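You operate a simulated robot arm through the tools that you are given. There is no shell and no other tool. Be economical: measure what you need, move in short steps, check, and stop when the job is done.

Carry out the task below with a simulated two-armed robot. There is one attempt and no reset: what you move stays moved.

## Task
Fetch the grey metal block from the white bench and set it on the top of the white counter. Then take the copper ring from the brown-topped red bench and put it on the white bench. Then fetch the bin from the brown-topped red bench and set it on top of the brown low carton. Then open the tube drawer, put the copper tube on the brown-topped red bench away inside, then shut the drawer. Then take the blue block on the top of the dark bench and put it away on the deck of the blue stand. Then switch the white switch on. Do these in the order given.

The check looks at the end state, three seconds after you hand in, the way a careful person would. Anything else that was tipped, shoved, dropped, spilled or broken makes it a failure.

## Robot
Two 7-joint arms with three-finger grippers on one trunk, on a base that drives. Base frame: it is fixed to the floor where the robot stands at the start and does not move with it; the origin is under the middle of the robot, x ahead of it, y to its left, z up; the surface under the hand at the start is at about z = 760. Units: mm, rad, N and s.
The left shoulder is at the start at [86, 126, 1110], the right one opposite. With the tool pointing down near the work surface each hand reaches from about 400 to 860 mm from the robot's upright axis, wherever it stands, measured 20 degrees to its own side. Places, roughly: bin (12x11x8 cm) [800, 1900, 900]; blue block (7x5x3 cm) [-3300, 7100, 800]; copper ring (7x7x3 cm) [500, 600, 900]; copper tube [750, 2250, 750]; deck of the blue stand (17x20 cm) [-5440, 340, 700]; dr tubes [-4700, 7000, 600]; grey metal block [500, 0, 750]; low carton (20x16x9 cm) [700, 1300, 900]; top of the white counter [300, -1600, 400]; tube drawer [-4700, 6900, 700]; white bench [600, -300, 800]; white switch [-6100, 7300, 1100]. Payload 2.94 kg a hand.
Tool frame (each hand has its own): the origin (TCP) lies between the finger pads and is the grasp point; the fingertips stand 30 mm ahead of it; z points along the fingers, y is the line along which they close. The gripper opens to 128 mm. The gripper's body begins 93 mm behind the TCP.
Orientation is that of the tool frame in the base frame, as a unit quaternion [x, y, z, w]. With the fingers straight down and closing along the base's y, the tool's x points along the base's -x, its y along +y and its z along -z.

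## Interface
- The arms move only by the tool arm_command. It takes "left_motion", "right_motion" or both (then of equal length, played together; a hand with none holds still); each is a list of rows, each an object of numbers (a shift or turn left out is 0, a gripper value left out holds the last): "gripper": the finger opening in mm, from 0 to 128; "x", "y", "z": the shift along the tool's x, y, z in mm; "ax", "ay", "az": the turn, a rotation vector about the tool's x, y, z in rad. In form: [{"gripper": .., "x": .., "y": .., "z": .., "ax": .., "ay": .., "az": ..}, ...]. A call has 1 to 20 rows; each row shifts and turns the commanded pose from where the row before left it, along the tool's axes as they then stand. Each row takes 0.2 s and may step no farther than 50 mm and 0.15 rad from the row before; otherwise, or with a gripper value out of range, the whole call is refused. A pose out of reach is approached as far as the arm can. The call stops where the force on the tool passes 40 N (or 10 N more than at its start, if that is more) or the arm is blocked; 0.2 s more then pass. The fingers move at their own pace and stop on an object; they squeeze with about 30 N. The grip force told is the motor's: it shows also when the fingers shut on nothing. Time passes only in rows, and 0.2 s behind the last, so rows that do not move let the fingers close. It gives the time, the measured TCP pose, the force on the tool (base axes), the opening and the grip force at its end, in the units of the frame above (readings bear some noise), with the torque about the TCP (base axes, N m) and any sound that the robot's microphone picked up.
- Cameras (640 x 400 px; columns grow to the right, rows downward): "scene" is now at [205.9, 46.1, 1275.8]; the picture's right is [0.51, -0.86, 0.00], its down [-0.46, -0.27, -0.84] and it looks along [0.73, 0.43, -0.54] (base axes); focal length 276 px, centre (320, 200). "left" rides on the left gripper at [69, 15, -120] in its tool frame; the picture's right is [-0.21, 0.98, 0.00], its down [-0.82, -0.18, -0.54] and it looks along [-0.53, -0.12, 0.84] (tool axes); focal length 251 px, centre (320, 200). "right" rides on the right gripper at [69, -15, -120] in its tool frame; the picture's right is [0.21, 0.98, 0.00], its down [-0.82, 0.18, -0.54] and it looks along [-0.53, 0.12, 0.84] (tool axes); focal length 251 px, centre (320, 200). There is no depth. A picture from a camera that has moved, and an enlarged one, comes with that camera's place and axes in the base frame and with its lens.
- snapshot(camera): a new picture of that camera. No time passes.
- move_column(by): slides the trunk up (or, below 0, down) by that many mm; the arms and the scene camera ride with it, the base frame stays. It gives what a move gives, with no picture.
- steer(legs): drives the robot by 1 to 6 legs, each [ahead, left, turn to the left] in mm, mm and rad, along the robot's own axes; the way and the turn of a leg run together, so that a leg with both is an arc; at most 1500 mm and 3.142 rad a leg. The arms and the cameras ride along, it lands a little off, and it stops where it bumps. It gives what a move gives.
- turn_head(pan, tilt): turns the head with the scene camera to pan (to the left, within 1.396 rad either way) and tilt (down, from -0.506 to 1.204), counted from straight ahead of the robot. It gives what a move gives.
- inspect(camera, box): a new picture of the part [left, top, right, bottom] of that camera's present view, enlarged. No time passes.
- job_done(): hands the job in; it is judged then, once.

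Work in short steps. Places have to be worked out from the pictures, the camera data and where the tool is seen: move nearer, look again, correct. Check each grasp and each placing, and mend what went wrong. You have 196 turns and 172 pictures in all, those below and enlarged ones among them. Open the grippers and draw the arms clear of the work before you hand the job in, unless the task says otherwise; then end with one line.

The tools are called after "Emit:" as a command line: name --argument value ..., lists and objects as JSON in quotes. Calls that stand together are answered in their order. arm_command: Moves the arms, as the interface text tells. Its arguments: {"type":"object","properties":{"left_motion":{"type":"array"},"right_motion":{"type":"array"}},"required":[]} The other tools are called the same way: move_column (by) slides the trunk up or down; steer (legs) drives the base; turn_head (pan, tilt) turns the head that bears the scene camera; snapshot (camera) takes a picture; inspect (camera, box) takes an enlarged picture of a part of a camera's view; job_done () hands the job in.

At the start:

```text
t: 0.0
left_eef_pos: [392.5, 549.1, 1053.3]
left_ee_rot: [0.0, 1.0, -0.001, 0.0]
left_force: [-0.2, -0.3, 0.6]
left_ft_torque: [0.02, -0.01, -0.01]
left_opening: 127.9
left_gripper_force: 0.1
right_eef_pos: [530.0, -3.0, 1115.0]
right_ee_rot: [0.001, 1.0, 0.0, 0.0]
right_force: [-0.4, -0.4, -0.8]
right_ft_torque: [-0.01, -0.03, 0.01]
right_opening: 127.9
right_gripper_force: 0.1
trunk travel left (down, up): [-325.0, 222.0]
robot x, y, heading: [-2.1, -0.9, -0.0]
head pan, tilt: [0.531, 0.567]
```

scene: 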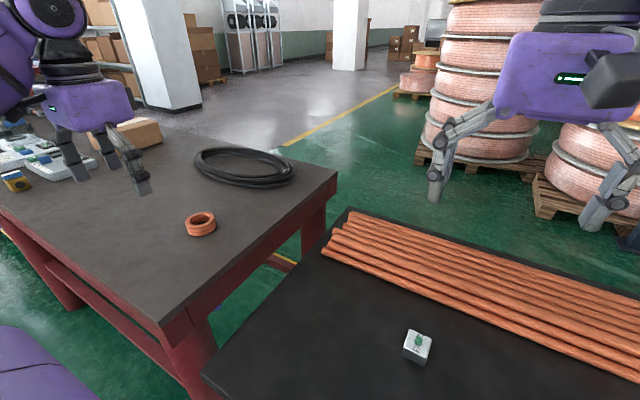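
right: 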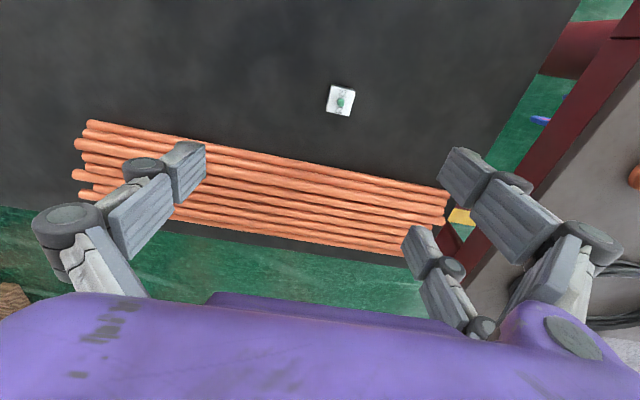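
left: 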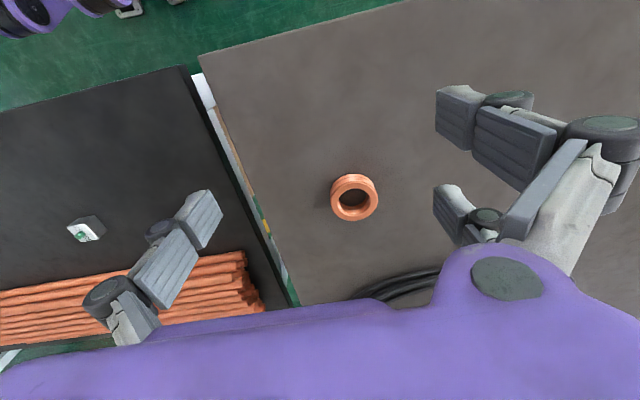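

The block appears near [542, 39, 775] by both cameras. I enlarge it to get its size and yaw.

Emit:
inspect --camera "right" --box '[290, 70, 390, 132]'

Emit:
inspect --camera "scene" --box '[370, 310, 466, 370]'

```text
6.40 times, centred on (340, 101) of right
camera zoom: at [460.6, -18.1, 1234.8], right [-0.21, 0.98, 0.0], down [0.82, 0.18, 0.54], along [0.53, 0.12, -0.84], focal length 1609 px, centre (192, 834)
```

zoom: 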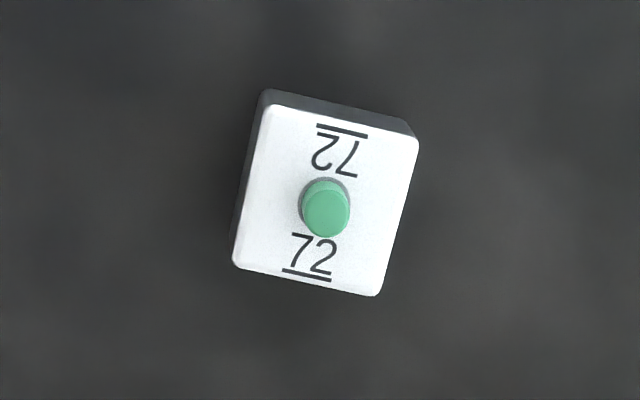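

```text
6.67 times, centred on (418, 340) of scene
camera zoom: at [205.9, 46.1, 1275.8], right [0.51, -0.86, 0.0], down [-0.46, -0.27, -0.84], along [0.73, 0.43, -0.54], focal length 1839 px, centre (-333, -733)
```

zoom: 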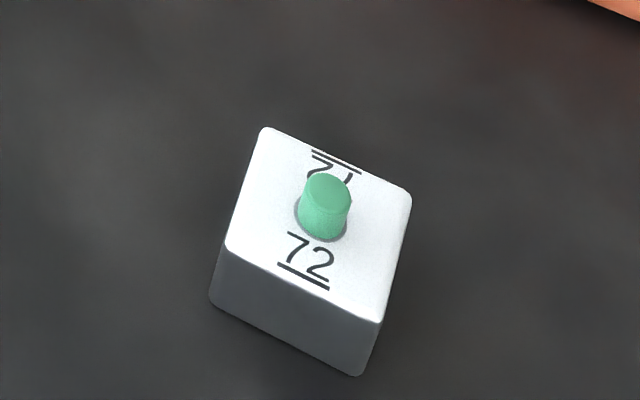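

The block is about 40 mm square, aligned with the base axes, with its top at about 790 and its centre at about [541, 37]. I move above it and descend partway.

Emit:
arm_command --right_motion '[{"x": -11.5, "y": 40, "z": 20}, {"z": 45}, {"z": 45}, {"z": 45}, {"z": 45}, {"z": 40}, {"z": 10}, {}]'

Emit:
snapshot --camera "right"

```text
t: 1.8
left_eef_pos: [392.1, 549.7, 1054.2]
left_ee_rot: [-0.001, 1.0, 0.0, 0.0]
left_force: [0.1, -0.4, -0.6]
left_ft_torque: [-0.02, 0.01, 0.02]
left_opening: 128.1
left_gripper_force: 0.1
right_eef_pos: [540.7, 37.1, 864.2]
right_ee_rot: [0.0, 1.0, 0.0, 0.0]
right_force: [-0.5, 0.9, 0.3]
right_ft_torque: [-0.01, 0.0, 0.05]
right_opening: 128.1
right_gripper_force: 0.0
trunk travel left (down, up): [-325.0, 222.0]
robot x, y, heading: [2.6, 2.8, 0.001]
head pan, tilt: [0.531, 0.567]
```

```text
166 pictures are left
camera right: at [472.2, 22.4, 983.3], right [-0.21, 0.98, 0.0], down [0.82, 0.18, 0.54], along [0.53, 0.12, -0.84], focal length 251 px, centre (320, 200)
```

right: 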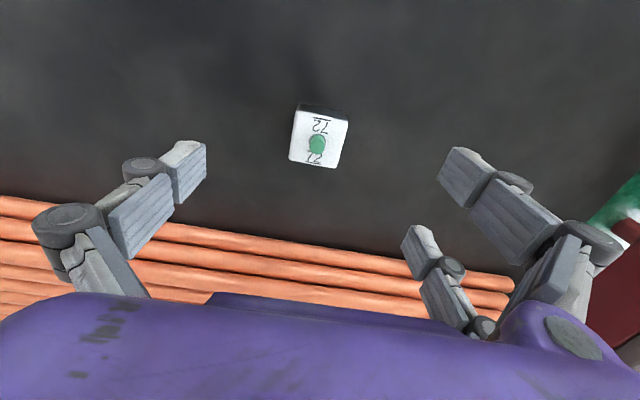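

The block is centred between the fingers. I descend to TCP z of about 797 and close.

Emit:
arm_command --right_motion '[{"z": 30}, {"z": 25}, {"z": 12}, {}, {"gripper": 30}, {"gripper": 30}, {"gripper": 30}, {"gripper": 30}]'

```text
t: 3.6
left_eef_pos: [392.7, 549.2, 1052.5]
left_ee_rot: [0.0, 1.0, -0.001, 0.0]
left_force: [0.0, -0.6, -0.9]
left_ft_torque: [0.0, -0.02, 0.0]
left_opening: 127.8
left_gripper_force: 0.0
right_eef_pos: [540.6, 37.6, 798.0]
right_ee_rot: [0.001, 1.0, -0.001, 0.0]
right_force: [-0.1, -0.2, -0.4]
right_ft_torque: [0.02, 0.01, -0.03]
right_opening: 41.5
right_gripper_force: 29.9
trunk travel left (down, up): [-325.0, 222.0]
robot x, y, heading: [0.4, 3.0, 0.003]
head pan, tilt: [0.531, 0.567]
```

Gripped at 41 mm. I lift it and look toward the counter on the right.

Emit:
arm_command --right_motion '[{"z": -20, "gripper": 25}, {"z": -45}, {"z": -45}, {"z": -45}, {"z": -45}, {"z": -45}, {}]'

Emit:
turn_head --pan -1.2 --tilt 0.5

Emit:
snapshot --camera "scene"

Emit:
snapshot --camera "right"

```text
t: 5.2
left_eef_pos: [393.8, 549.9, 1051.7]
left_ee_rot: [0.0, 1.0, 0.001, 0.0]
left_force: [0.3, -0.1, 0.0]
left_ft_torque: [0.02, 0.01, 0.01]
left_opening: 127.9
left_gripper_force: 0.1
right_eef_pos: [538.4, 37.6, 1045.1]
right_ee_rot: [0.001, 1.0, 0.001, -0.001]
right_force: [0.1, -0.1, -1.4]
right_ft_torque: [0.01, 0.0, 0.01]
right_opening: 41.3
right_gripper_force: 29.5
trunk travel left (down, up): [-325.0, 222.0]
robot x, y, heading: [3.6, 3.5, -0.002]
head pan, tilt: [0.531, 0.567]
```

```text
t: 7.0
left_eef_pos: [392.5, 549.6, 1052.4]
left_ee_rot: [0.0, 1.0, -0.001, 0.0]
left_force: [-0.6, -0.5, -0.5]
left_ft_torque: [0.01, 0.0, 0.01]
left_opening: 127.9
left_gripper_force: 0.0
right_eef_pos: [537.0, 38.1, 1046.0]
right_ee_rot: [0.0, 1.0, 0.0, 0.001]
right_force: [-0.4, -0.9, -1.9]
right_ft_torque: [0.01, 0.03, 0.03]
right_opening: 41.4
right_gripper_force: 29.7
trunk travel left (down, up): [-325.0, 222.0]
robot x, y, heading: [-2.1, -2.4, -0.002]
head pan, tilt: [-1.201, 0.499]
```

```text
165 pictures are left
camera scene: at [161.9, -83.9, 1281.9], right [-0.93, -0.36, 0.0], down [-0.17, 0.45, -0.88], along [0.32, -0.82, -0.48], focal length 276 px, centre (320, 200)
```

scene: 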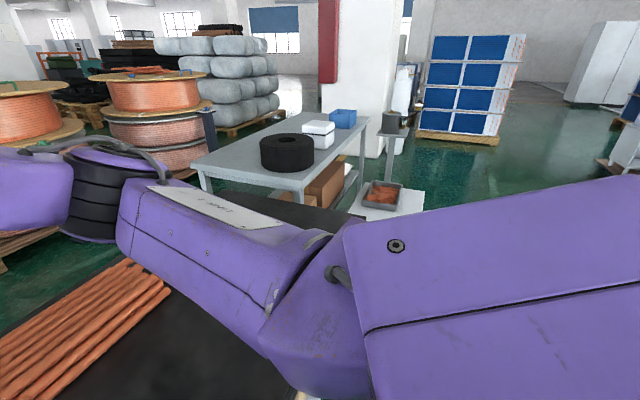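

```text
164 pictures are left
camera right: at [468.6, 23.2, 1165.0], right [-0.21, 0.98, 0.0], down [0.82, 0.18, 0.54], along [0.53, 0.12, -0.84], focal length 251 px, centre (320, 200)
```

right: 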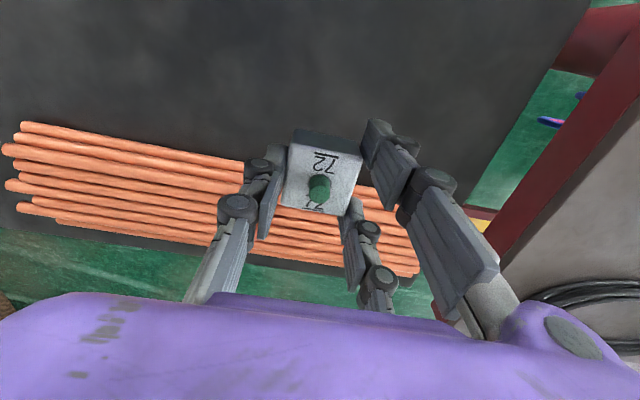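

The right arm hides part of the view. I enlarge the table and tray area to find the white counter.

Emit:
inspect --camera "scene" --box '[180, 90, 440, 250]'

```text
2.46 times, centred on (310, 170) of scene
camera zoom: at [161.9, -83.9, 1281.9], right [-0.93, -0.36, 0.0], down [-0.17, 0.45, -0.88], along [0.32, -0.82, -0.48], focal length 679 px, centre (345, 274)
```

zoom: 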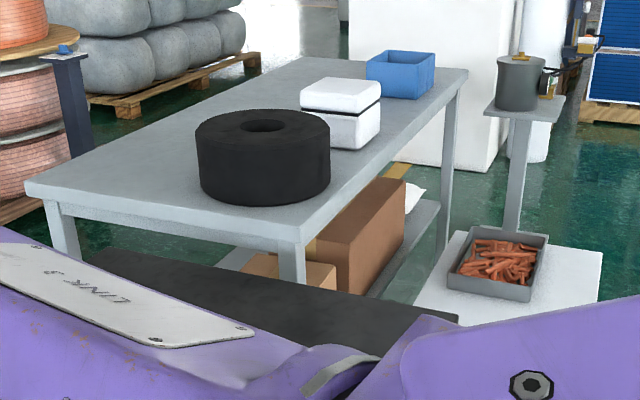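

The white low counter with the scrap tray is around x 100–540, y −1950…−1500, z≈400. I back off, slide right, then look again.

Emit:
steer --legs '[[-350, 0, 0], [0, -1100, 0]]'

Emit:
turn_head --pan -0.6 --tilt 0.75

Emit:
snapshot --camera "scene"

```text
t: 18.6
left_eef_pos: [34.2, -514.9, 1053.9]
left_ee_rot: [-0.009, 1.0, 0.001, 0.0]
left_force: [0.0, -0.6, 0.3]
left_ft_torque: [-0.03, 0.01, -0.04]
left_opening: 128.0
left_gripper_force: 0.0
right_eef_pos: [186.6, -1024.1, 1044.8]
right_ee_rot: [-0.008, 1.0, 0.0, 0.0]
right_force: [-0.3, 0.5, -1.2]
right_ft_torque: [0.02, 0.02, -0.03]
right_opening: 41.4
right_gripper_force: 29.4
trunk travel left (down, up): [-325.0, 222.0]
robot x, y, heading: [-349.1, -1072.1, 0.016]
head pan, tilt: [-1.201, 0.499]
```

```text
t: 19.6
left_eef_pos: [32.9, -515.1, 1053.7]
left_ee_rot: [-0.009, 1.0, -0.001, 0.0]
left_force: [-0.2, 0.2, 0.3]
left_ft_torque: [-0.02, 0.01, 0.0]
left_opening: 127.9
left_gripper_force: 0.0
right_eef_pos: [185.9, -1023.6, 1045.1]
right_ee_rot: [-0.008, 1.0, -0.001, 0.0]
right_force: [0.3, -0.6, -0.8]
right_ft_torque: [-0.01, 0.01, 0.0]
right_opening: 41.3
right_gripper_force: 29.5
trunk travel left (down, up): [-325.0, 222.0]
robot x, y, heading: [-345.9, -1072.8, 0.019]
head pan, tilt: [-0.6, 0.75]
```

```text
162 pictures are left
camera scene: at [-152.0, -1113.7, 1260.0], right [-0.55, -0.83, 0.0], down [-0.57, 0.38, -0.73], along [0.61, -0.4, -0.68], focal length 276 px, centre (320, 200)
```

scene: 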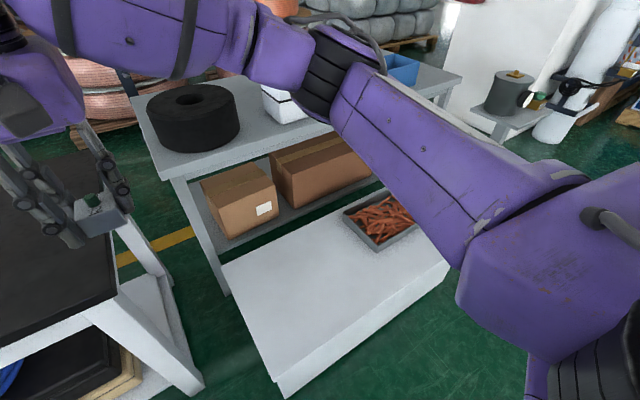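

Triangulating, the counter top is at about z=405, spanning x 70–515 and y −1130…−1800, with the tray at [357, −1739]. I will place the block near [240, −1350]: shift the hand there first, then lower the trunk.

Emit:
arm_command --right_motion '[{"x": -7, "y": -40}, {"x": -7, "y": -40}, {"x": -7, "y": -40}, {"x": -7, "y": -40}, {"x": -7, "y": -40}, {"x": -7, "y": -40}, {"x": -7, "y": -40}, {"x": -7, "y": -40}, {}]'

Emit:
move_column --by -320

Emit:
snapshot --camera "scene"

Emit:
snapshot --camera "right"

```text
t: 21.6
left_eef_pos: [32.2, -514.7, 1053.1]
left_ee_rot: [-0.009, 1.0, 0.0, -0.001]
left_force: [-0.7, 0.3, -0.1]
left_ft_torque: [-0.02, 0.04, 0.0]
left_opening: 127.9
left_gripper_force: 0.0
right_eef_pos: [249.6, -1340.0, 1045.2]
right_ee_rot: [-0.008, 1.0, 0.0, -0.001]
right_force: [0.1, 0.0, -1.9]
right_ft_torque: [-0.05, -0.03, 0.01]
right_opening: 41.4
right_gripper_force: 29.7
trunk travel left (down, up): [-325.0, 222.0]
robot x, y, heading: [-346.2, -1070.7, 0.019]
head pan, tilt: [-0.6, 0.75]
```

```text
t: 24.7
left_eef_pos: [33.1, -513.8, 732.6]
left_ee_rot: [-0.008, 1.0, 0.0, 0.0]
left_force: [1.2, 0.4, -0.5]
left_ft_torque: [-0.02, 0.01, 0.0]
left_opening: 127.8
left_gripper_force: 0.0
right_eef_pos: [246.9, -1342.5, 725.1]
right_ee_rot: [-0.008, 1.0, -0.001, 0.0]
right_force: [-0.1, 0.4, -1.8]
right_ft_torque: [-0.02, 0.02, 0.0]
right_opening: 41.4
right_gripper_force: 30.3
trunk travel left (down, up): [-5.0, 542.0]
robot x, y, heading: [-346.8, -1073.2, 0.014]
head pan, tilt: [-0.6, 0.75]
```

```text
161 pictures are left
camera scene: at [-46.5, -1109.4, 933.0], right [-0.51, -0.86, 0.0], down [-0.55, 0.33, -0.77], along [0.66, -0.39, -0.64], focal length 276 px, centre (320, 200)
```

scene: 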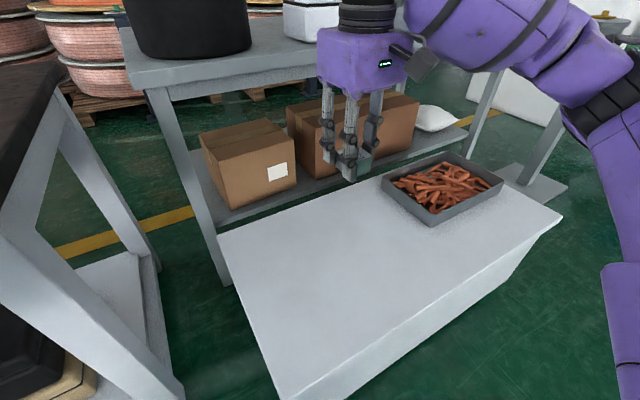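

```text
160 pictures are left
camera right: at [178.9, -1359.2, 844.9], right [-0.23, 0.97, 0.0], down [0.82, 0.19, 0.54], along [0.53, 0.12, -0.84], focal length 251 px, centre (320, 200)
```

right: 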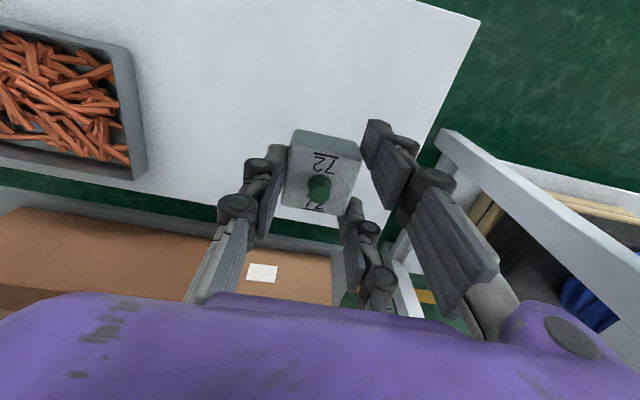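

The block hangs well inside the counter top. I descend near the surface and creep down until contact.

Emit:
arm_command --right_motion '[{"z": 45}, {"z": 45}, {"z": 45}, {"z": 45}, {"z": 45}, {"z": 25}, {"z": 10}, {}]'

Emit:
snapshot --camera "right"

Emit:
snapshot --camera "scene"

```text
t: 26.5
left_eef_pos: [32.5, -513.8, 732.9]
left_ee_rot: [-0.009, 1.0, 0.0, 0.0]
left_force: [0.2, -0.1, 0.1]
left_ft_torque: [0.0, 0.0, -0.01]
left_opening: 128.2
left_gripper_force: 0.0
right_eef_pos: [248.6, -1340.8, 465.8]
right_ee_rot: [-0.008, 1.0, 0.0, 0.0]
right_force: [0.0, -0.1, -1.1]
right_ft_torque: [0.04, 0.0, -0.01]
right_opening: 41.2
right_gripper_force: 30.1
trunk travel left (down, up): [-5.0, 542.0]
robot x, y, heading: [-348.6, -1069.5, 0.018]
head pan, tilt: [-0.6, 0.75]
```

```text
159 pictures are left
camera right: at [180.1, -1357.6, 584.6], right [-0.23, 0.97, 0.0], down [0.82, 0.19, 0.54], along [0.53, 0.12, -0.84], focal length 251 px, centre (320, 200)
```

right: 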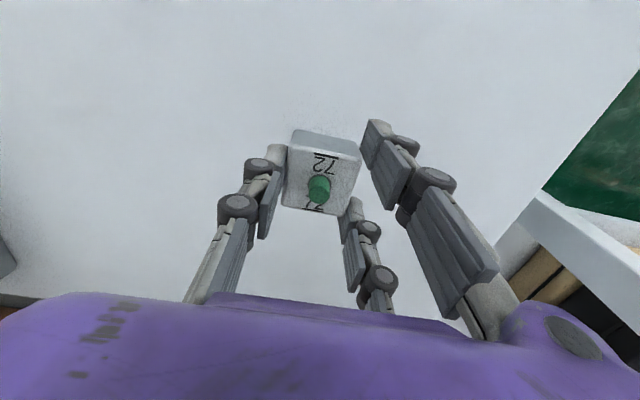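

```text
158 pictures are left
camera scene: at [-42.0, -1105.6, 937.8], right [-0.45, -0.89, 0.0], down [-0.53, 0.27, -0.8], along [0.72, -0.36, -0.6], focal length 276 px, centre (320, 200)
```

scene: 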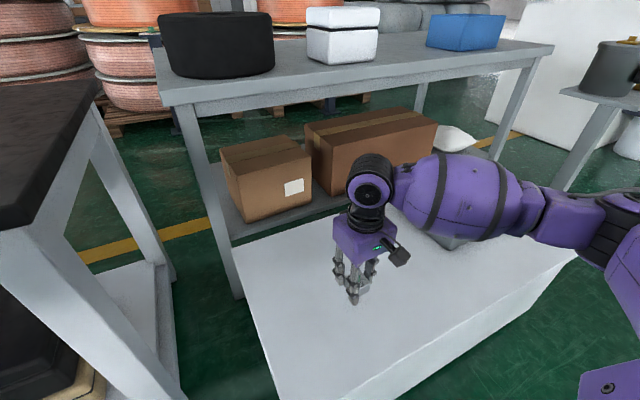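

Clear view; I creep down in small steps and watch the force.

Emit:
arm_command --right_motion '[{"z": 5}, {"z": 4}, {"z": 4}, {"z": 3}, {"z": 2}, {}]'

```text
t: 27.9
left_eef_pos: [33.5, -515.0, 732.7]
left_ee_rot: [-0.01, 1.0, 0.0, 0.0]
left_force: [-0.2, -0.3, 0.6]
left_ft_torque: [0.0, 0.01, 0.0]
left_opening: 127.9
left_gripper_force: 0.1
right_eef_pos: [247.1, -1341.8, 445.9]
right_ee_rot: [-0.008, 1.0, 0.0, 0.0]
right_force: [0.4, -0.5, -2.8]
right_ft_torque: [0.02, -0.03, -0.02]
right_opening: 41.3
right_gripper_force: 31.0
trunk travel left (down, up): [-5.0, 542.0]
robot x, y, heading: [-347.4, -1072.8, 0.011]
head pan, tilt: [-0.6, 0.75]
```

Emit:
arm_command --right_motion '[{"z": 2}, {"z": 2}, {"z": 2}, {}]'

```text
t: 28.9
left_eef_pos: [32.8, -514.3, 733.3]
left_ee_rot: [-0.008, 1.0, 0.0, 0.0]
left_force: [0.9, -0.7, -0.7]
left_ft_torque: [0.0, 0.02, 0.0]
left_opening: 128.0
left_gripper_force: 0.0
right_eef_pos: [246.6, -1341.0, 440.7]
right_ee_rot: [-0.007, 1.0, 0.0, 0.0]
right_force: [0.0, 0.4, -1.6]
right_ft_torque: [-0.04, 0.01, 0.0]
right_opening: 41.4
right_gripper_force: 30.3
trunk travel left (down, up): [-5.0, 542.0]
robot x, y, heading: [-354.0, -1071.3, 0.015]
head pan, tilt: [-0.6, 0.75]
```

No contact yet; I keep creeping down.

Emit:
arm_command --right_motion '[{"z": 3}, {"z": 3}, {"z": 3}, {"z": 3}, {}]'

Emit:
inspect --camera "scene" --box '[300, 210, 440, 310]'

```text
t: 30.1
left_eef_pos: [34.1, -515.2, 734.5]
left_ee_rot: [-0.009, 1.0, 0.0, 0.0]
left_force: [-0.2, 0.1, 0.6]
left_ft_torque: [0.03, 0.0, 0.02]
left_opening: 128.1
left_gripper_force: 0.1
right_eef_pos: [247.7, -1342.7, 428.2]
right_ee_rot: [-0.008, 1.0, 0.0, 0.0]
right_force: [0.2, -0.2, -0.9]
right_ft_torque: [-0.01, 0.0, 0.0]
right_opening: 41.4
right_gripper_force: 30.4
trunk travel left (down, up): [-5.0, 542.0]
robot x, y, heading: [-350.2, -1070.9, 0.012]
head pan, tilt: [-0.6, 0.75]
```

```text
4.00 times, centred on (370, 260) of scene
camera zoom: at [-50.6, -1111.9, 928.4], right [-0.55, -0.83, 0.0], down [-0.57, 0.38, -0.73], along [0.61, -0.4, -0.68], focal length 1103 px, centre (120, -40)
```

zoom: 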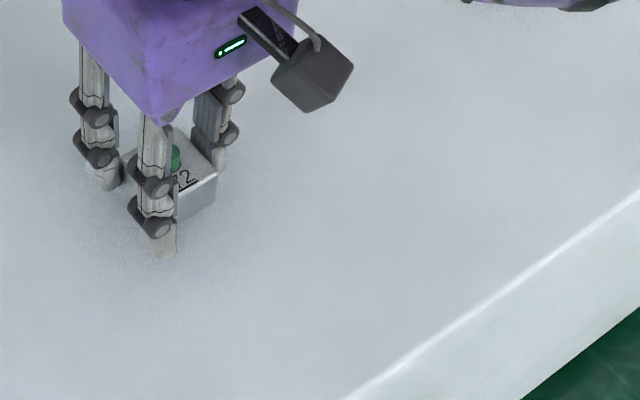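

Still above the surface; continue in finer steps.

Emit:
arm_command --right_motion '[{"z": 2.5}, {"z": 2.5}, {"z": 2.5}, {"z": 2.5}, {}]'

```text
t: 31.3
left_eef_pos: [33.4, -515.0, 732.6]
left_ee_rot: [-0.009, 1.0, -0.001, 0.0]
left_force: [0.2, 0.3, 0.2]
left_ft_torque: [0.04, -0.01, 0.02]
left_opening: 127.7
left_gripper_force: 0.1
right_eef_pos: [247.3, -1344.3, 418.8]
right_ee_rot: [-0.008, 1.0, 0.001, -0.001]
right_force: [0.4, 0.5, -1.2]
right_ft_torque: [-0.01, -0.01, 0.03]
right_opening: 41.1
right_gripper_force: 30.6
trunk travel left (down, up): [-5.0, 542.0]
robot x, y, heading: [-350.7, -1073.3, 0.017]
head pan, tilt: [-0.6, 0.75]
```

Emit:
arm_command --right_motion '[{"z": 2.5}, {"z": 2.5}, {"z": 2.5}, {"z": 2.5}, {"z": 2.5}, {"z": 2.5}, {}]'

Emit:
inspect --camera "right" --box '[240, 100, 440, 225]'

```text
t: 32.6
left_eef_pos: [33.9, -515.0, 733.4]
left_ee_rot: [-0.007, 1.0, 0.0, 0.001]
left_force: [1.1, -0.7, -0.6]
left_ft_torque: [0.0, 0.01, 0.02]
left_opening: 127.9
left_gripper_force: 0.1
right_eef_pos: [248.1, -1342.3, 408.6]
right_ee_rot: [-0.009, 1.0, 0.001, 0.004]
right_force: [-7.0, 0.6, 15.9]
right_ft_torque: [0.03, 0.54, 0.02]
right_opening: 41.3
right_gripper_force: 29.7
trunk travel left (down, up): [-5.0, 542.0]
robot x, y, heading: [-351.6, -1069.2, 0.014]
head pan, tilt: [-0.6, 0.75]
stopped in row 6 (right hand): the force on the tool passed its limit at 44 N (the readings are from after the stop); the commanded pose is now the measured one
```

```text
3.20 times, centred on (340, 162) of right
camera zoom: at [179.2, -1359.0, 529.1], right [-0.23, 0.97, 0.0], down [0.81, 0.19, 0.55], along [0.53, 0.13, -0.84], focal length 805 px, centre (256, 320)
```

zoom: 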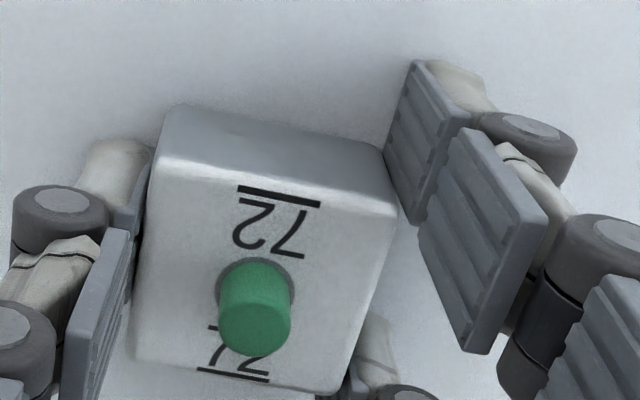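

Contact at z≈409. I ease up a hair, open, and withdraw upward.

Emit:
arm_command --right_motion '[{"z": -1}, {"gripper": 60}, {"gripper": 100}, {"gripper": 100}, {"z": -30}, {"z": -40}, {"z": -45}, {"z": -45}, {"z": -45}, {"z": -45}, {"z": -45}, {}]'

Emit:
snapshot --camera "right"

```text
t: 35.2
left_eef_pos: [33.9, -515.3, 731.9]
left_ee_rot: [-0.008, 1.0, 0.0, -0.001]
left_force: [-0.5, -0.3, 0.5]
left_ft_torque: [0.02, 0.01, -0.02]
left_opening: 128.0
left_gripper_force: 0.0
right_eef_pos: [246.9, -1345.4, 703.9]
right_ee_rot: [-0.008, 1.0, 0.001, 0.002]
right_force: [-0.7, -0.8, 0.5]
right_ft_torque: [0.02, 0.01, 0.03]
right_opening: 99.9
right_gripper_force: 0.2
trunk travel left (down, up): [-5.0, 542.0]
robot x, y, heading: [-350.0, -1071.9, 0.019]
head pan, tilt: [-0.6, 0.75]
```

```text
155 pictures are left
camera right: at [179.3, -1362.2, 822.1], right [-0.23, 0.97, 0.0], down [0.82, 0.19, 0.54], along [0.53, 0.13, -0.84], focal length 251 px, centre (320, 200)
```

right: 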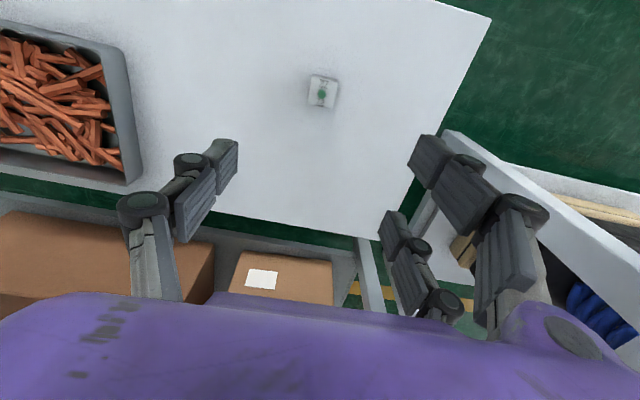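

The block stands upright on the counter. I raise the trunk, draw the right arm in, and drive back to the red bench corner for the ring.

Emit:
move_column --by 320

Emit:
arm_command --right_motion '[{"x": 7, "y": 45}, {"x": 7, "y": 45}, {"x": 7, "y": 45}, {"x": 7, "y": 45}, {"x": 7, "y": 45}, {"x": 7, "y": 45}, {"x": 7, "y": 45}, {}]'

Emit:
steer --legs '[[0, 1350, -0.015], [350, 0, 0]]'

Emit:
turn_head --pan 0.5 --tilt 0.6

Emit:
snapshot --camera "scene"

Emit:
snapshot --camera "left"

```text
t: 38.4
left_eef_pos: [33.1, -514.9, 1052.4]
left_ee_rot: [-0.008, 1.0, 0.0, 0.0]
left_force: [-0.5, 0.1, -1.2]
left_ft_torque: [0.01, -0.03, 0.02]
left_opening: 128.1
left_gripper_force: 0.0
right_eef_pos: [248.0, -1342.5, 1022.9]
right_ee_rot: [-0.008, 1.0, 0.0, 0.003]
right_force: [0.0, -0.6, -0.1]
right_ft_torque: [0.01, 0.01, 0.01]
right_opening: 100.0
right_gripper_force: 0.1
trunk travel left (down, up): [-325.0, 222.0]
robot x, y, heading: [-348.6, -1070.7, 0.015]
head pan, tilt: [-0.6, 0.75]
```

```text
t: 40.2
left_eef_pos: [32.7, -516.1, 1053.8]
left_ee_rot: [-0.008, 1.0, 0.001, 0.0]
left_force: [-0.9, -0.6, -0.1]
left_ft_torque: [0.06, 0.01, -0.03]
left_opening: 128.1
left_gripper_force: 0.0
right_eef_pos: [195.2, -1031.1, 1023.7]
right_ee_rot: [-0.007, 1.0, 0.001, 0.002]
right_force: [0.3, 0.4, 0.3]
right_ft_torque: [0.0, 0.01, 0.03]
right_opening: 100.1
right_gripper_force: 0.0
trunk travel left (down, up): [-325.0, 222.0]
robot x, y, heading: [-348.7, -1073.4, 0.021]
head pan, tilt: [-0.6, 0.75]
```

```text
t: 54.2
left_eef_pos: [367.6, 848.7, 1055.0]
left_ee_rot: [-0.006, 1.0, 0.0, 0.0]
left_force: [0.1, 0.2, 0.1]
left_ft_torque: [-0.02, -0.01, 0.02]
left_opening: 128.0
left_gripper_force: 0.2
right_eef_pos: [526.2, 333.2, 1024.1]
right_ee_rot: [-0.005, 1.0, 0.001, 0.003]
right_force: [1.4, 0.2, 0.0]
right_ft_torque: [0.03, -0.02, 0.0]
right_opening: 99.9
right_gripper_force: 0.1
trunk travel left (down, up): [-325.0, 222.0]
robot x, y, heading: [-17.6, 296.3, 0.009]
head pan, tilt: [-0.6, 0.75]
```

```text
t: 55.5
left_eef_pos: [368.2, 849.9, 1052.6]
left_ee_rot: [-0.005, 1.0, 0.0, 0.0]
left_force: [-0.4, -0.2, 0.3]
left_ft_torque: [0.0, 0.0, -0.03]
left_opening: 127.8
left_gripper_force: 0.0
right_eef_pos: [525.9, 332.0, 1023.3]
right_ee_rot: [-0.006, 1.0, 0.0, 0.003]
right_force: [-0.2, -0.5, -0.2]
right_ft_torque: [-0.03, 0.01, 0.01]
right_opening: 99.8
right_gripper_force: 0.0
trunk travel left (down, up): [-325.0, 222.0]
robot x, y, heading: [-16.7, 297.2, 0.01]
head pan, tilt: [0.499, 0.6]
```

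```text
154 pictures are left
camera scene: at [187.3, 341.2, 1272.8], right [0.49, -0.87, 0.0], down [-0.49, -0.28, -0.83], along [0.72, 0.4, -0.56], focal length 276 px, centre (320, 200)
```

scene: 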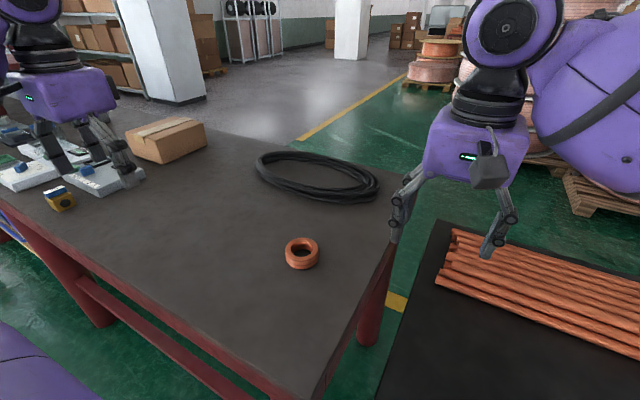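

```text
153 pictures are left
camera left: at [299.0, 863.5, 1172.6], right [0.2, 0.98, 0.0], down [0.82, -0.17, 0.54], along [0.53, -0.11, -0.84], focal length 251 px, centre (320, 200)
```

left: 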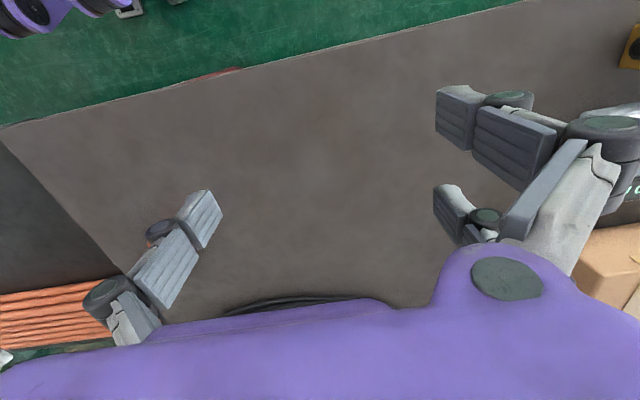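

The ring is at about [520, 568], top about 885. I move the left hand above it while the right hand shifts right to keep clear.

Emit:
arm_command --left_motion '[{"x": -25, "y": -42}, {"x": -25, "y": -42}, {"x": -25, "y": -42}, {"x": -25, "y": -42}, {"x": -25, "y": -42}, {"x": -24, "y": -42}, {"x": 0, "y": -30}, {}]' --right_motion '[{"y": -30}, {"y": -30}, {"y": -30}, {"y": -30}, {"y": -30}, {}, {}, {}]'

Emit:
snapshot --camera "left"

```text
t: 57.3
left_eef_pos: [516.7, 570.3, 1051.9]
left_ee_rot: [-0.006, 1.0, 0.0, 0.001]
left_force: [-0.4, -0.3, -0.1]
left_ft_torque: [0.01, -0.04, 0.01]
left_opening: 128.0
left_gripper_force: 0.1
right_eef_pos: [529.1, 184.4, 1026.3]
right_ee_rot: [-0.006, 1.0, 0.001, 0.003]
right_force: [-0.2, 0.0, 0.3]
right_ft_torque: [0.0, -0.05, 0.03]
right_opening: 99.9
right_gripper_force: 0.0
trunk travel left (down, up): [-325.0, 222.0]
robot x, y, heading: [-21.3, 294.0, 0.011]
head pan, tilt: [0.499, 0.6]
```

```text
152 pictures are left
camera left: at [448.2, 584.5, 1171.3], right [0.2, 0.98, 0.0], down [0.82, -0.17, 0.54], along [0.53, -0.11, -0.84], focal length 251 px, centre (320, 200)
```

left: 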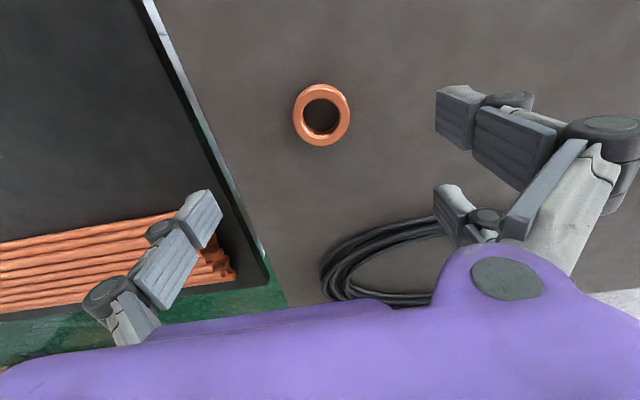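

Ring centred at [520.5, 570.6]. I descend to about z=895 and look.

Emit:
arm_command --left_motion '[{"x": -4, "z": 45}, {"z": 45}, {"z": 40}, {"z": 20}, {"z": 7}, {}]'

Emit:
snapshot --camera "left"

Emit:
inspect --camera "scene" --box '[220, 160, 420, 285]'

```text
t: 58.7
left_eef_pos: [524.2, 569.8, 896.6]
left_ee_rot: [-0.006, 1.0, 0.0, 0.001]
left_force: [-0.5, -0.6, -0.1]
left_ft_torque: [0.0, 0.0, -0.05]
left_opening: 128.1
left_gripper_force: 0.1
right_eef_pos: [528.8, 185.3, 1026.3]
right_ee_rot: [-0.005, 1.0, 0.001, 0.002]
right_force: [0.8, 0.4, 0.0]
right_ft_torque: [-0.02, -0.03, -0.05]
right_opening: 100.0
right_gripper_force: 0.0
trunk travel left (down, up): [-325.0, 222.0]
robot x, y, heading: [-17.6, 299.9, 0.011]
head pan, tilt: [0.499, 0.6]
```

```text
151 pictures are left
camera left: at [455.4, 583.8, 1015.3], right [0.2, 0.98, 0.0], down [0.82, -0.17, 0.54], along [0.53, -0.11, -0.84], focal length 251 px, centre (320, 200)
```

left: 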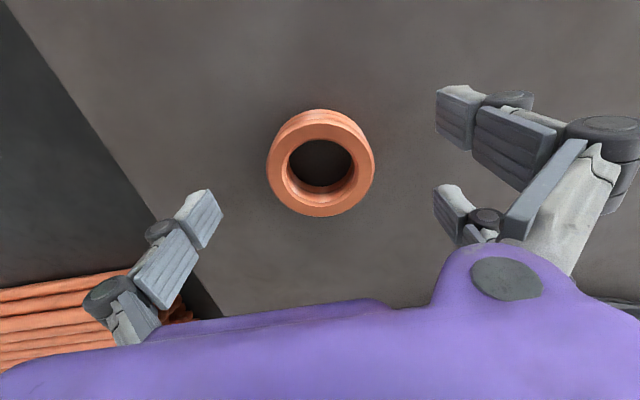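

```text
3.20 times, centred on (320, 222) of scene
camera zoom: at [187.3, 341.3, 1272.8], right [0.49, -0.87, 0.0], down [-0.49, -0.28, -0.83], along [0.72, 0.4, -0.56], focal length 883 px, centre (320, 128)
```

zoom: 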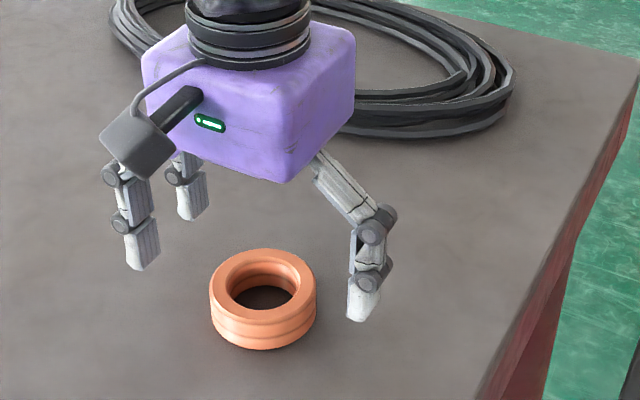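

The ring top is probably about 878, so I go down another 15 mm with small steps, then close.

Emit:
arm_command --left_motion '[{"z": 5, "x": 1}, {"z": 4}, {"z": 3}, {"z": 3}, {}]'

Emit:
inspect --camera "scene" --box '[220, 160, 420, 285]'

```text
t: 59.9
left_eef_pos: [523.4, 569.6, 882.1]
left_ee_rot: [-0.005, 1.0, 0.0, -0.001]
left_force: [-0.3, -0.4, 0.4]
left_ft_torque: [-0.02, -0.04, -0.02]
left_opening: 128.1
left_gripper_force: 0.1
right_eef_pos: [528.7, 184.4, 1025.3]
right_ee_rot: [-0.005, 1.0, 0.001, 0.003]
right_force: [-0.4, -0.1, 0.6]
right_ft_torque: [0.02, 0.02, -0.01]
right_opening: 99.9
right_gripper_force: 0.1
trunk travel left (down, up): [-325.0, 222.0]
robot x, y, heading: [-23.1, 297.5, 0.008]
head pan, tilt: [0.499, 0.6]
```

```text
3.20 times, centred on (320, 222) of scene
camera zoom: at [187.3, 341.3, 1272.8], right [0.49, -0.87, 0.0], down [-0.49, -0.28, -0.83], along [0.72, 0.4, -0.56], focal length 883 px, centre (320, 128)
```

zoom: 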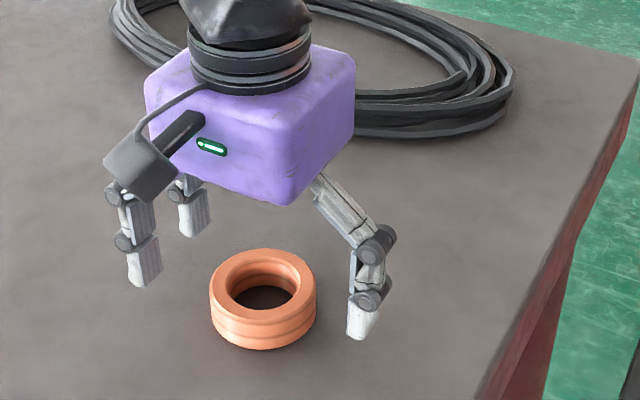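

Fingertips are around the ring just above the table (about 850). I close.

Emit:
arm_command --left_motion '[{"gripper": 50}, {"gripper": 50}, {"gripper": 50}, {"gripper": 50}, {"gripper": 50}]'

Emit:
snapshot --camera "left"

```text
t: 61.1
left_eef_pos: [522.8, 568.2, 882.8]
left_ee_rot: [-0.006, 1.0, 0.0, 0.0]
left_force: [0.5, 0.0, 1.3]
left_ft_torque: [-0.06, 0.04, -0.01]
left_opening: 66.4
left_gripper_force: 30.3
right_eef_pos: [529.1, 184.1, 1025.8]
right_ee_rot: [-0.006, 1.0, 0.001, 0.003]
right_force: [0.3, 0.3, 0.4]
right_ft_torque: [0.01, -0.02, 0.04]
right_opening: 100.4
right_gripper_force: 0.0
trunk travel left (down, up): [-325.0, 222.0]
robot x, y, heading: [-18.3, 292.9, 0.011]
head pan, tilt: [0.499, 0.6]
```

```text
148 pictures are left
camera left: at [454.1, 582.9, 1001.8], right [0.2, 0.98, 0.0], down [0.82, -0.17, 0.54], along [0.53, -0.11, -0.84], focal length 251 px, centre (320, 200)
```

left: 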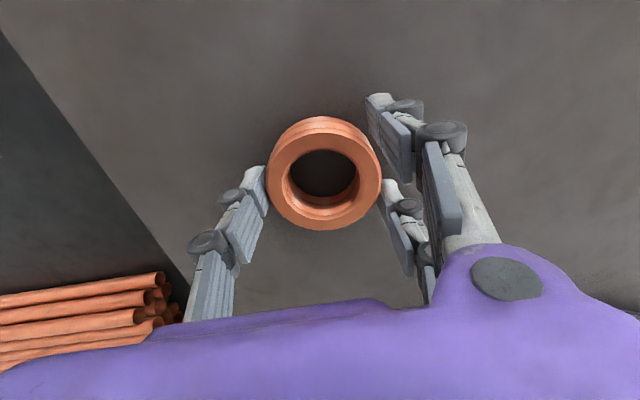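

Gripped at 66 mm. Lift, then slide the base right so the left hand hangs over the free part of the white bench.

Emit:
arm_command --left_motion '[{"z": -20, "gripper": 45}, {"z": -45}, {"z": -45}, {"z": -40}, {"x": 15}, {}]'

Emit:
steer --legs '[[0, -430, -0.01]]'

Emit:
snapshot --camera "left"

Emit:
snapshot --camera "scene"

```text
t: 62.5
left_eef_pos: [507.2, 570.2, 1030.1]
left_ee_rot: [-0.005, 1.0, 0.0, 0.0]
left_force: [-0.3, -0.4, -1.9]
left_ft_torque: [-0.02, 0.03, -0.04]
left_opening: 66.5
left_gripper_force: 30.0
right_eef_pos: [528.6, 183.2, 1025.8]
right_ee_rot: [-0.006, 1.0, 0.0, 0.003]
right_force: [-0.3, -0.1, 0.2]
right_ft_torque: [0.02, 0.04, -0.01]
right_opening: 99.8
right_gripper_force: 0.1
trunk travel left (down, up): [-325.0, 222.0]
robot x, y, heading: [-18.9, 294.7, 0.007]
head pan, tilt: [0.499, 0.6]
```

```text
t: 66.7
left_eef_pos: [512.4, 147.5, 1030.0]
left_ee_rot: [0.0, 1.0, 0.0, 0.0]
left_force: [-0.1, -0.3, -1.6]
left_ft_torque: [0.01, -0.01, 0.0]
left_opening: 66.4
left_gripper_force: 29.9
right_eef_pos: [529.5, -239.5, 1025.4]
right_ee_rot: [0.001, 1.0, 0.001, 0.003]
right_force: [-0.1, 0.6, 0.3]
right_ft_torque: [0.01, 0.0, -0.02]
right_opening: 99.8
right_gripper_force: 0.0
trunk travel left (down, up): [-325.0, 222.0]
robot x, y, heading: [-19.8, -122.4, -0.005]
head pan, tilt: [0.499, 0.6]
```

```text
147 pictures are left
camera left: at [444.1, 161.2, 1149.4], right [0.22, 0.98, 0.0], down [0.82, -0.18, 0.54], along [0.53, -0.12, -0.84], focal length 251 px, centre (320, 200)
```

left: 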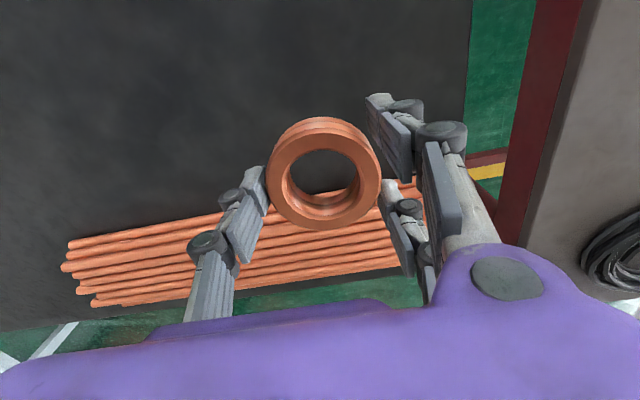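

```text
146 pictures are left
camera scene: at [189.9, -78.5, 1272.8], right [0.48, -0.88, 0.0], down [-0.5, -0.27, -0.83], along [0.72, 0.39, -0.56], focal length 276 px, centre (320, 200)
```

scene: 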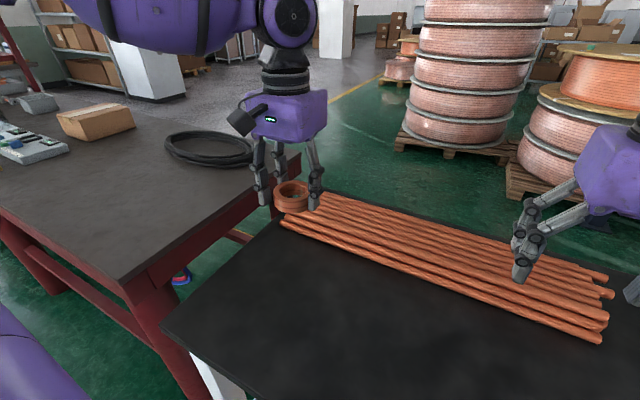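

The tubes start at x≈670–690, so I set the ring at about [487, 148]: descend to 802, then creep.

Emit:
arm_command --left_motion '[{"x": 25, "z": 40}, {"z": 45}, {"z": 45}, {"z": 45}, {"z": 35}, {"z": 15}, {"z": 3}, {}]'

Emit:
arm_command --left_motion '[{"z": 2.5}, {"z": 2.5}, {"z": 2.5}, {"z": 2.5}, {"z": 2.5}, {"z": 2.5}, {"z": 2.5}, {}]'

```text
t: 68.5
left_eef_pos: [489.9, 147.1, 804.9]
left_ee_rot: [0.0, 1.0, 0.0, 0.0]
left_force: [-0.5, 0.7, -1.7]
left_ft_torque: [-0.05, 0.01, 0.01]
left_opening: 66.7
left_gripper_force: 29.8
right_eef_pos: [529.0, -239.3, 1023.9]
right_ee_rot: [0.001, 1.0, 0.001, 0.002]
right_force: [-1.1, -0.1, 0.2]
right_ft_torque: [0.02, -0.01, -0.01]
right_opening: 100.1
right_gripper_force: 0.1
trunk travel left (down, up): [-325.0, 222.0]
robot x, y, heading: [-17.3, -122.9, 0.0]
head pan, tilt: [0.499, 0.6]
```

```text
t: 70.2
left_eef_pos: [489.1, 145.3, 787.8]
left_ee_rot: [0.001, 1.0, 0.001, 0.002]
left_force: [-6.4, 1.4, 19.0]
left_ft_torque: [0.28, 0.5, -0.06]
left_opening: 66.4
left_gripper_force: 30.0
right_eef_pos: [528.4, -239.6, 1025.8]
right_ee_rot: [0.0, 1.0, 0.001, 0.004]
right_force: [0.9, -0.2, -0.7]
right_ft_torque: [-0.03, 0.01, 0.02]
right_opening: 99.8
right_gripper_force: 0.0
trunk travel left (down, up): [-325.0, 222.0]
robot x, y, heading: [-18.6, -124.0, -0.001]
head pan, tilt: [0.499, 0.6]
stopped in row 8 (left hand): the force on the tool passed its limit at 44 N (the readings are from after the stop); the commanded pose is now the measured one
```

Contact made. I open and rise clear.

Emit:
arm_command --left_motion '[{"z": -1}, {"gripper": 90}, {"gripper": 120}, {"gripper": 120}, {"z": -30}, {"z": -45}, {"z": -45}, {"z": -45}, {"z": -45}, {"z": -45}, {}]'

Emit:
snapshot --camera "left"

```text
t: 72.5
left_eef_pos: [491.0, 146.0, 1041.5]
left_ee_rot: [0.0, 1.0, 0.0, 0.002]
left_force: [0.6, -0.4, -0.9]
left_ft_torque: [0.0, 0.01, -0.02]
left_opening: 119.9
left_gripper_force: 0.0
right_eef_pos: [530.7, -238.9, 1025.0]
right_ee_rot: [0.001, 1.0, 0.0, 0.003]
right_force: [0.7, 0.6, -0.4]
right_ft_torque: [0.02, 0.0, 0.03]
right_opening: 99.9
right_gripper_force: 0.2
trunk travel left (down, up): [-325.0, 222.0]
robot x, y, heading: [-14.6, -122.5, -0.001]
head pan, tilt: [0.499, 0.6]
```

```text
145 pictures are left
camera left: at [421.9, 161.8, 1162.1], right [0.22, 0.98, 0.0], down [0.82, -0.18, 0.54], along [0.53, -0.12, -0.84], focal length 251 px, centre (320, 200)
```

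left: 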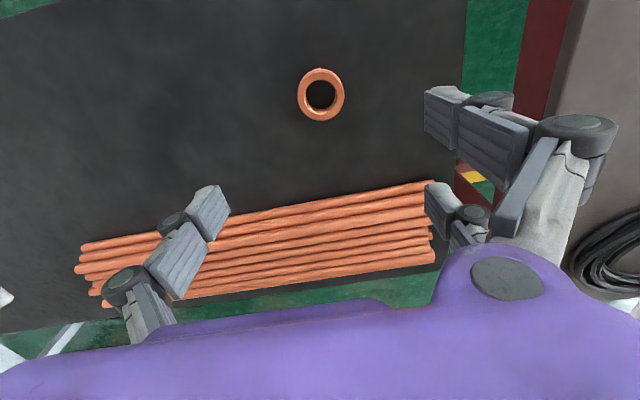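

The ring rests on the white bench. I raise the trunk for clearance, back off a little and drive left along the red bench.

Emit:
move_column --by 150

Emit:
steer --legs '[[-250, 0, 0], [0, 1400, 0]]'

Emit:
turn_head --pan 0.3 --tilt 0.5

Emit:
snapshot --camera "scene"

```text
t: 74.3
left_eef_pos: [489.6, 147.0, 1191.4]
left_ee_rot: [0.001, 1.0, 0.0, 0.001]
left_force: [-0.2, -0.6, 0.2]
left_ft_torque: [-0.02, 0.04, 0.03]
left_opening: 119.9
left_gripper_force: 0.0
right_eef_pos: [530.5, -239.1, 1175.0]
right_ee_rot: [0.001, 1.0, 0.001, 0.002]
right_force: [-0.7, 0.6, 0.3]
right_ft_torque: [0.02, -0.02, -0.01]
right_opening: 99.7
right_gripper_force: 0.1
trunk travel left (down, up): [-475.0, 72.0]
robot x, y, heading: [-15.4, -122.1, -0.002]
head pan, tilt: [0.499, 0.6]
```

```text
t: 88.4
left_eef_pos: [287.9, 1544.6, 1192.3]
left_ee_rot: [0.026, 1.0, 0.0, 0.002]
left_force: [0.5, 0.0, -0.7]
left_ft_torque: [0.01, -0.01, 0.05]
left_opening: 120.1
left_gripper_force: 0.1
right_eef_pos: [310.8, 1158.2, 1174.6]
right_ee_rot: [0.026, 1.0, 0.0, 0.002]
right_force: [0.2, -0.3, -0.4]
right_ft_torque: [-0.01, 0.02, -0.02]
right_opening: 100.1
right_gripper_force: 0.0
trunk travel left (down, up): [-475.0, 72.0]
robot x, y, heading: [-230.7, 1303.0, -0.049]
head pan, tilt: [0.499, 0.6]
```

```text
t: 89.1
left_eef_pos: [289.2, 1545.5, 1191.9]
left_ee_rot: [0.025, 1.0, 0.0, 0.001]
left_force: [0.6, 0.2, 0.2]
left_ft_torque: [-0.02, 0.03, -0.05]
left_opening: 120.0
left_gripper_force: 0.0
right_eef_pos: [309.5, 1156.8, 1175.0]
right_ee_rot: [0.026, 1.0, 0.0, 0.003]
right_force: [0.5, -0.1, 0.1]
right_ft_torque: [0.01, 0.02, 0.02]
right_opening: 100.2
right_gripper_force: 0.0
trunk travel left (down, up): [-475.0, 72.0]
robot x, y, heading: [-231.2, 1302.7, -0.048]
head pan, tilt: [0.3, 0.499]
```

```text
144 pictures are left
camera scene: at [-67.1, 1322.0, 1442.6], right [0.25, -0.97, 0.0], down [-0.46, -0.12, -0.88], along [0.85, 0.22, -0.48], focal length 276 px, centre (320, 200)
```

scene: 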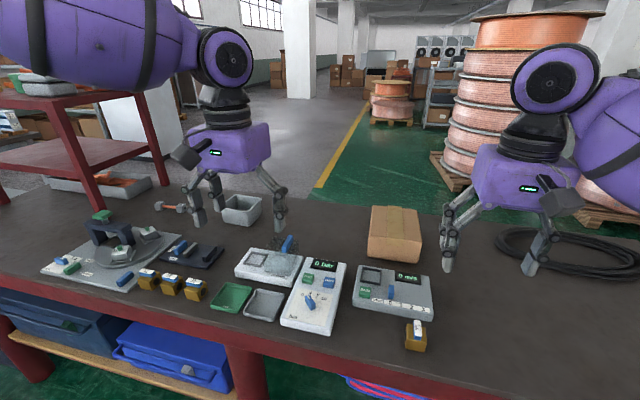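

The bin is near [742, 1847] and the carton near [752, 1273]; a red rack stands to the left at y≈2400, x>640. I drive further left, staying back, and look again.

Emit:
steer --legs '[[0, 0, 0.048], [0, 640, 0]]'

Emit:
turn_head --pan 0.1 --tilt 0.5

Emit:
snapshot --camera "scene"

Emit:
snapshot --camera "right"

```text
t: 95.7
left_eef_pos: [282.2, 2212.6, 1193.0]
left_ee_rot: [0.005, 1.0, 0.0, 0.002]
left_force: [-0.3, -1.3, 0.6]
left_ft_torque: [0.01, -0.01, -0.01]
left_opening: 120.1
left_gripper_force: 0.2
right_eef_pos: [318.2, 1826.0, 1174.7]
right_ee_rot: [0.006, 1.0, 0.001, 0.003]
right_force: [-1.0, -0.5, 0.1]
right_ft_torque: [0.02, 0.05, 0.0]
right_opening: 99.9
right_gripper_force: 0.0
trunk travel left (down, up): [-475.0, 72.0]
robot x, y, heading: [-226.8, 1951.3, -0.012]
head pan, tilt: [0.3, 0.499]
```

```text
t: 96.4
left_eef_pos: [282.2, 2213.0, 1193.8]
left_ee_rot: [0.005, 1.0, 0.001, 0.003]
left_force: [0.0, 1.2, -0.5]
left_ft_torque: [0.01, 0.0, 0.01]
left_opening: 120.1
left_gripper_force: 0.1
right_eef_pos: [318.7, 1826.7, 1176.3]
right_ee_rot: [0.006, 1.0, 0.001, 0.003]
right_force: [-0.4, -0.2, -0.4]
right_ft_torque: [-0.01, -0.02, 0.01]
right_opening: 100.2
right_gripper_force: 0.0
trunk travel left (down, up): [-475.0, 72.0]
robot x, y, heading: [-224.4, 1948.6, -0.008]
head pan, tilt: [0.099, 0.499]
```

```text
143 pictures are left
camera scene: at [-60.6, 1957.8, 1442.6], right [0.09, -1.0, 0.0], down [-0.48, -0.04, -0.88], along [0.87, 0.08, -0.48], focal length 276 px, centre (320, 200)
```

scene: 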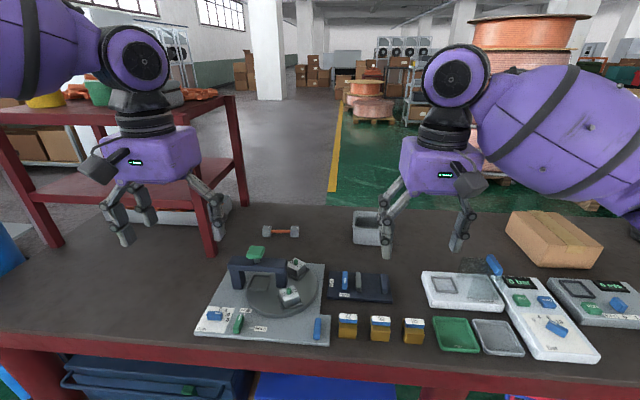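

```text
142 pictures are left
camera right: at [249.4, 1811.5, 1294.6], right [-0.2, 0.98, 0.0], down [0.82, 0.17, 0.55], along [0.53, 0.11, -0.84], focal length 251 px, centre (320, 200)
```

right: 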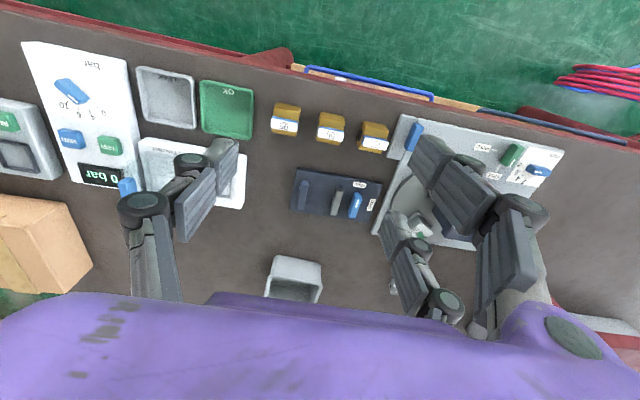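

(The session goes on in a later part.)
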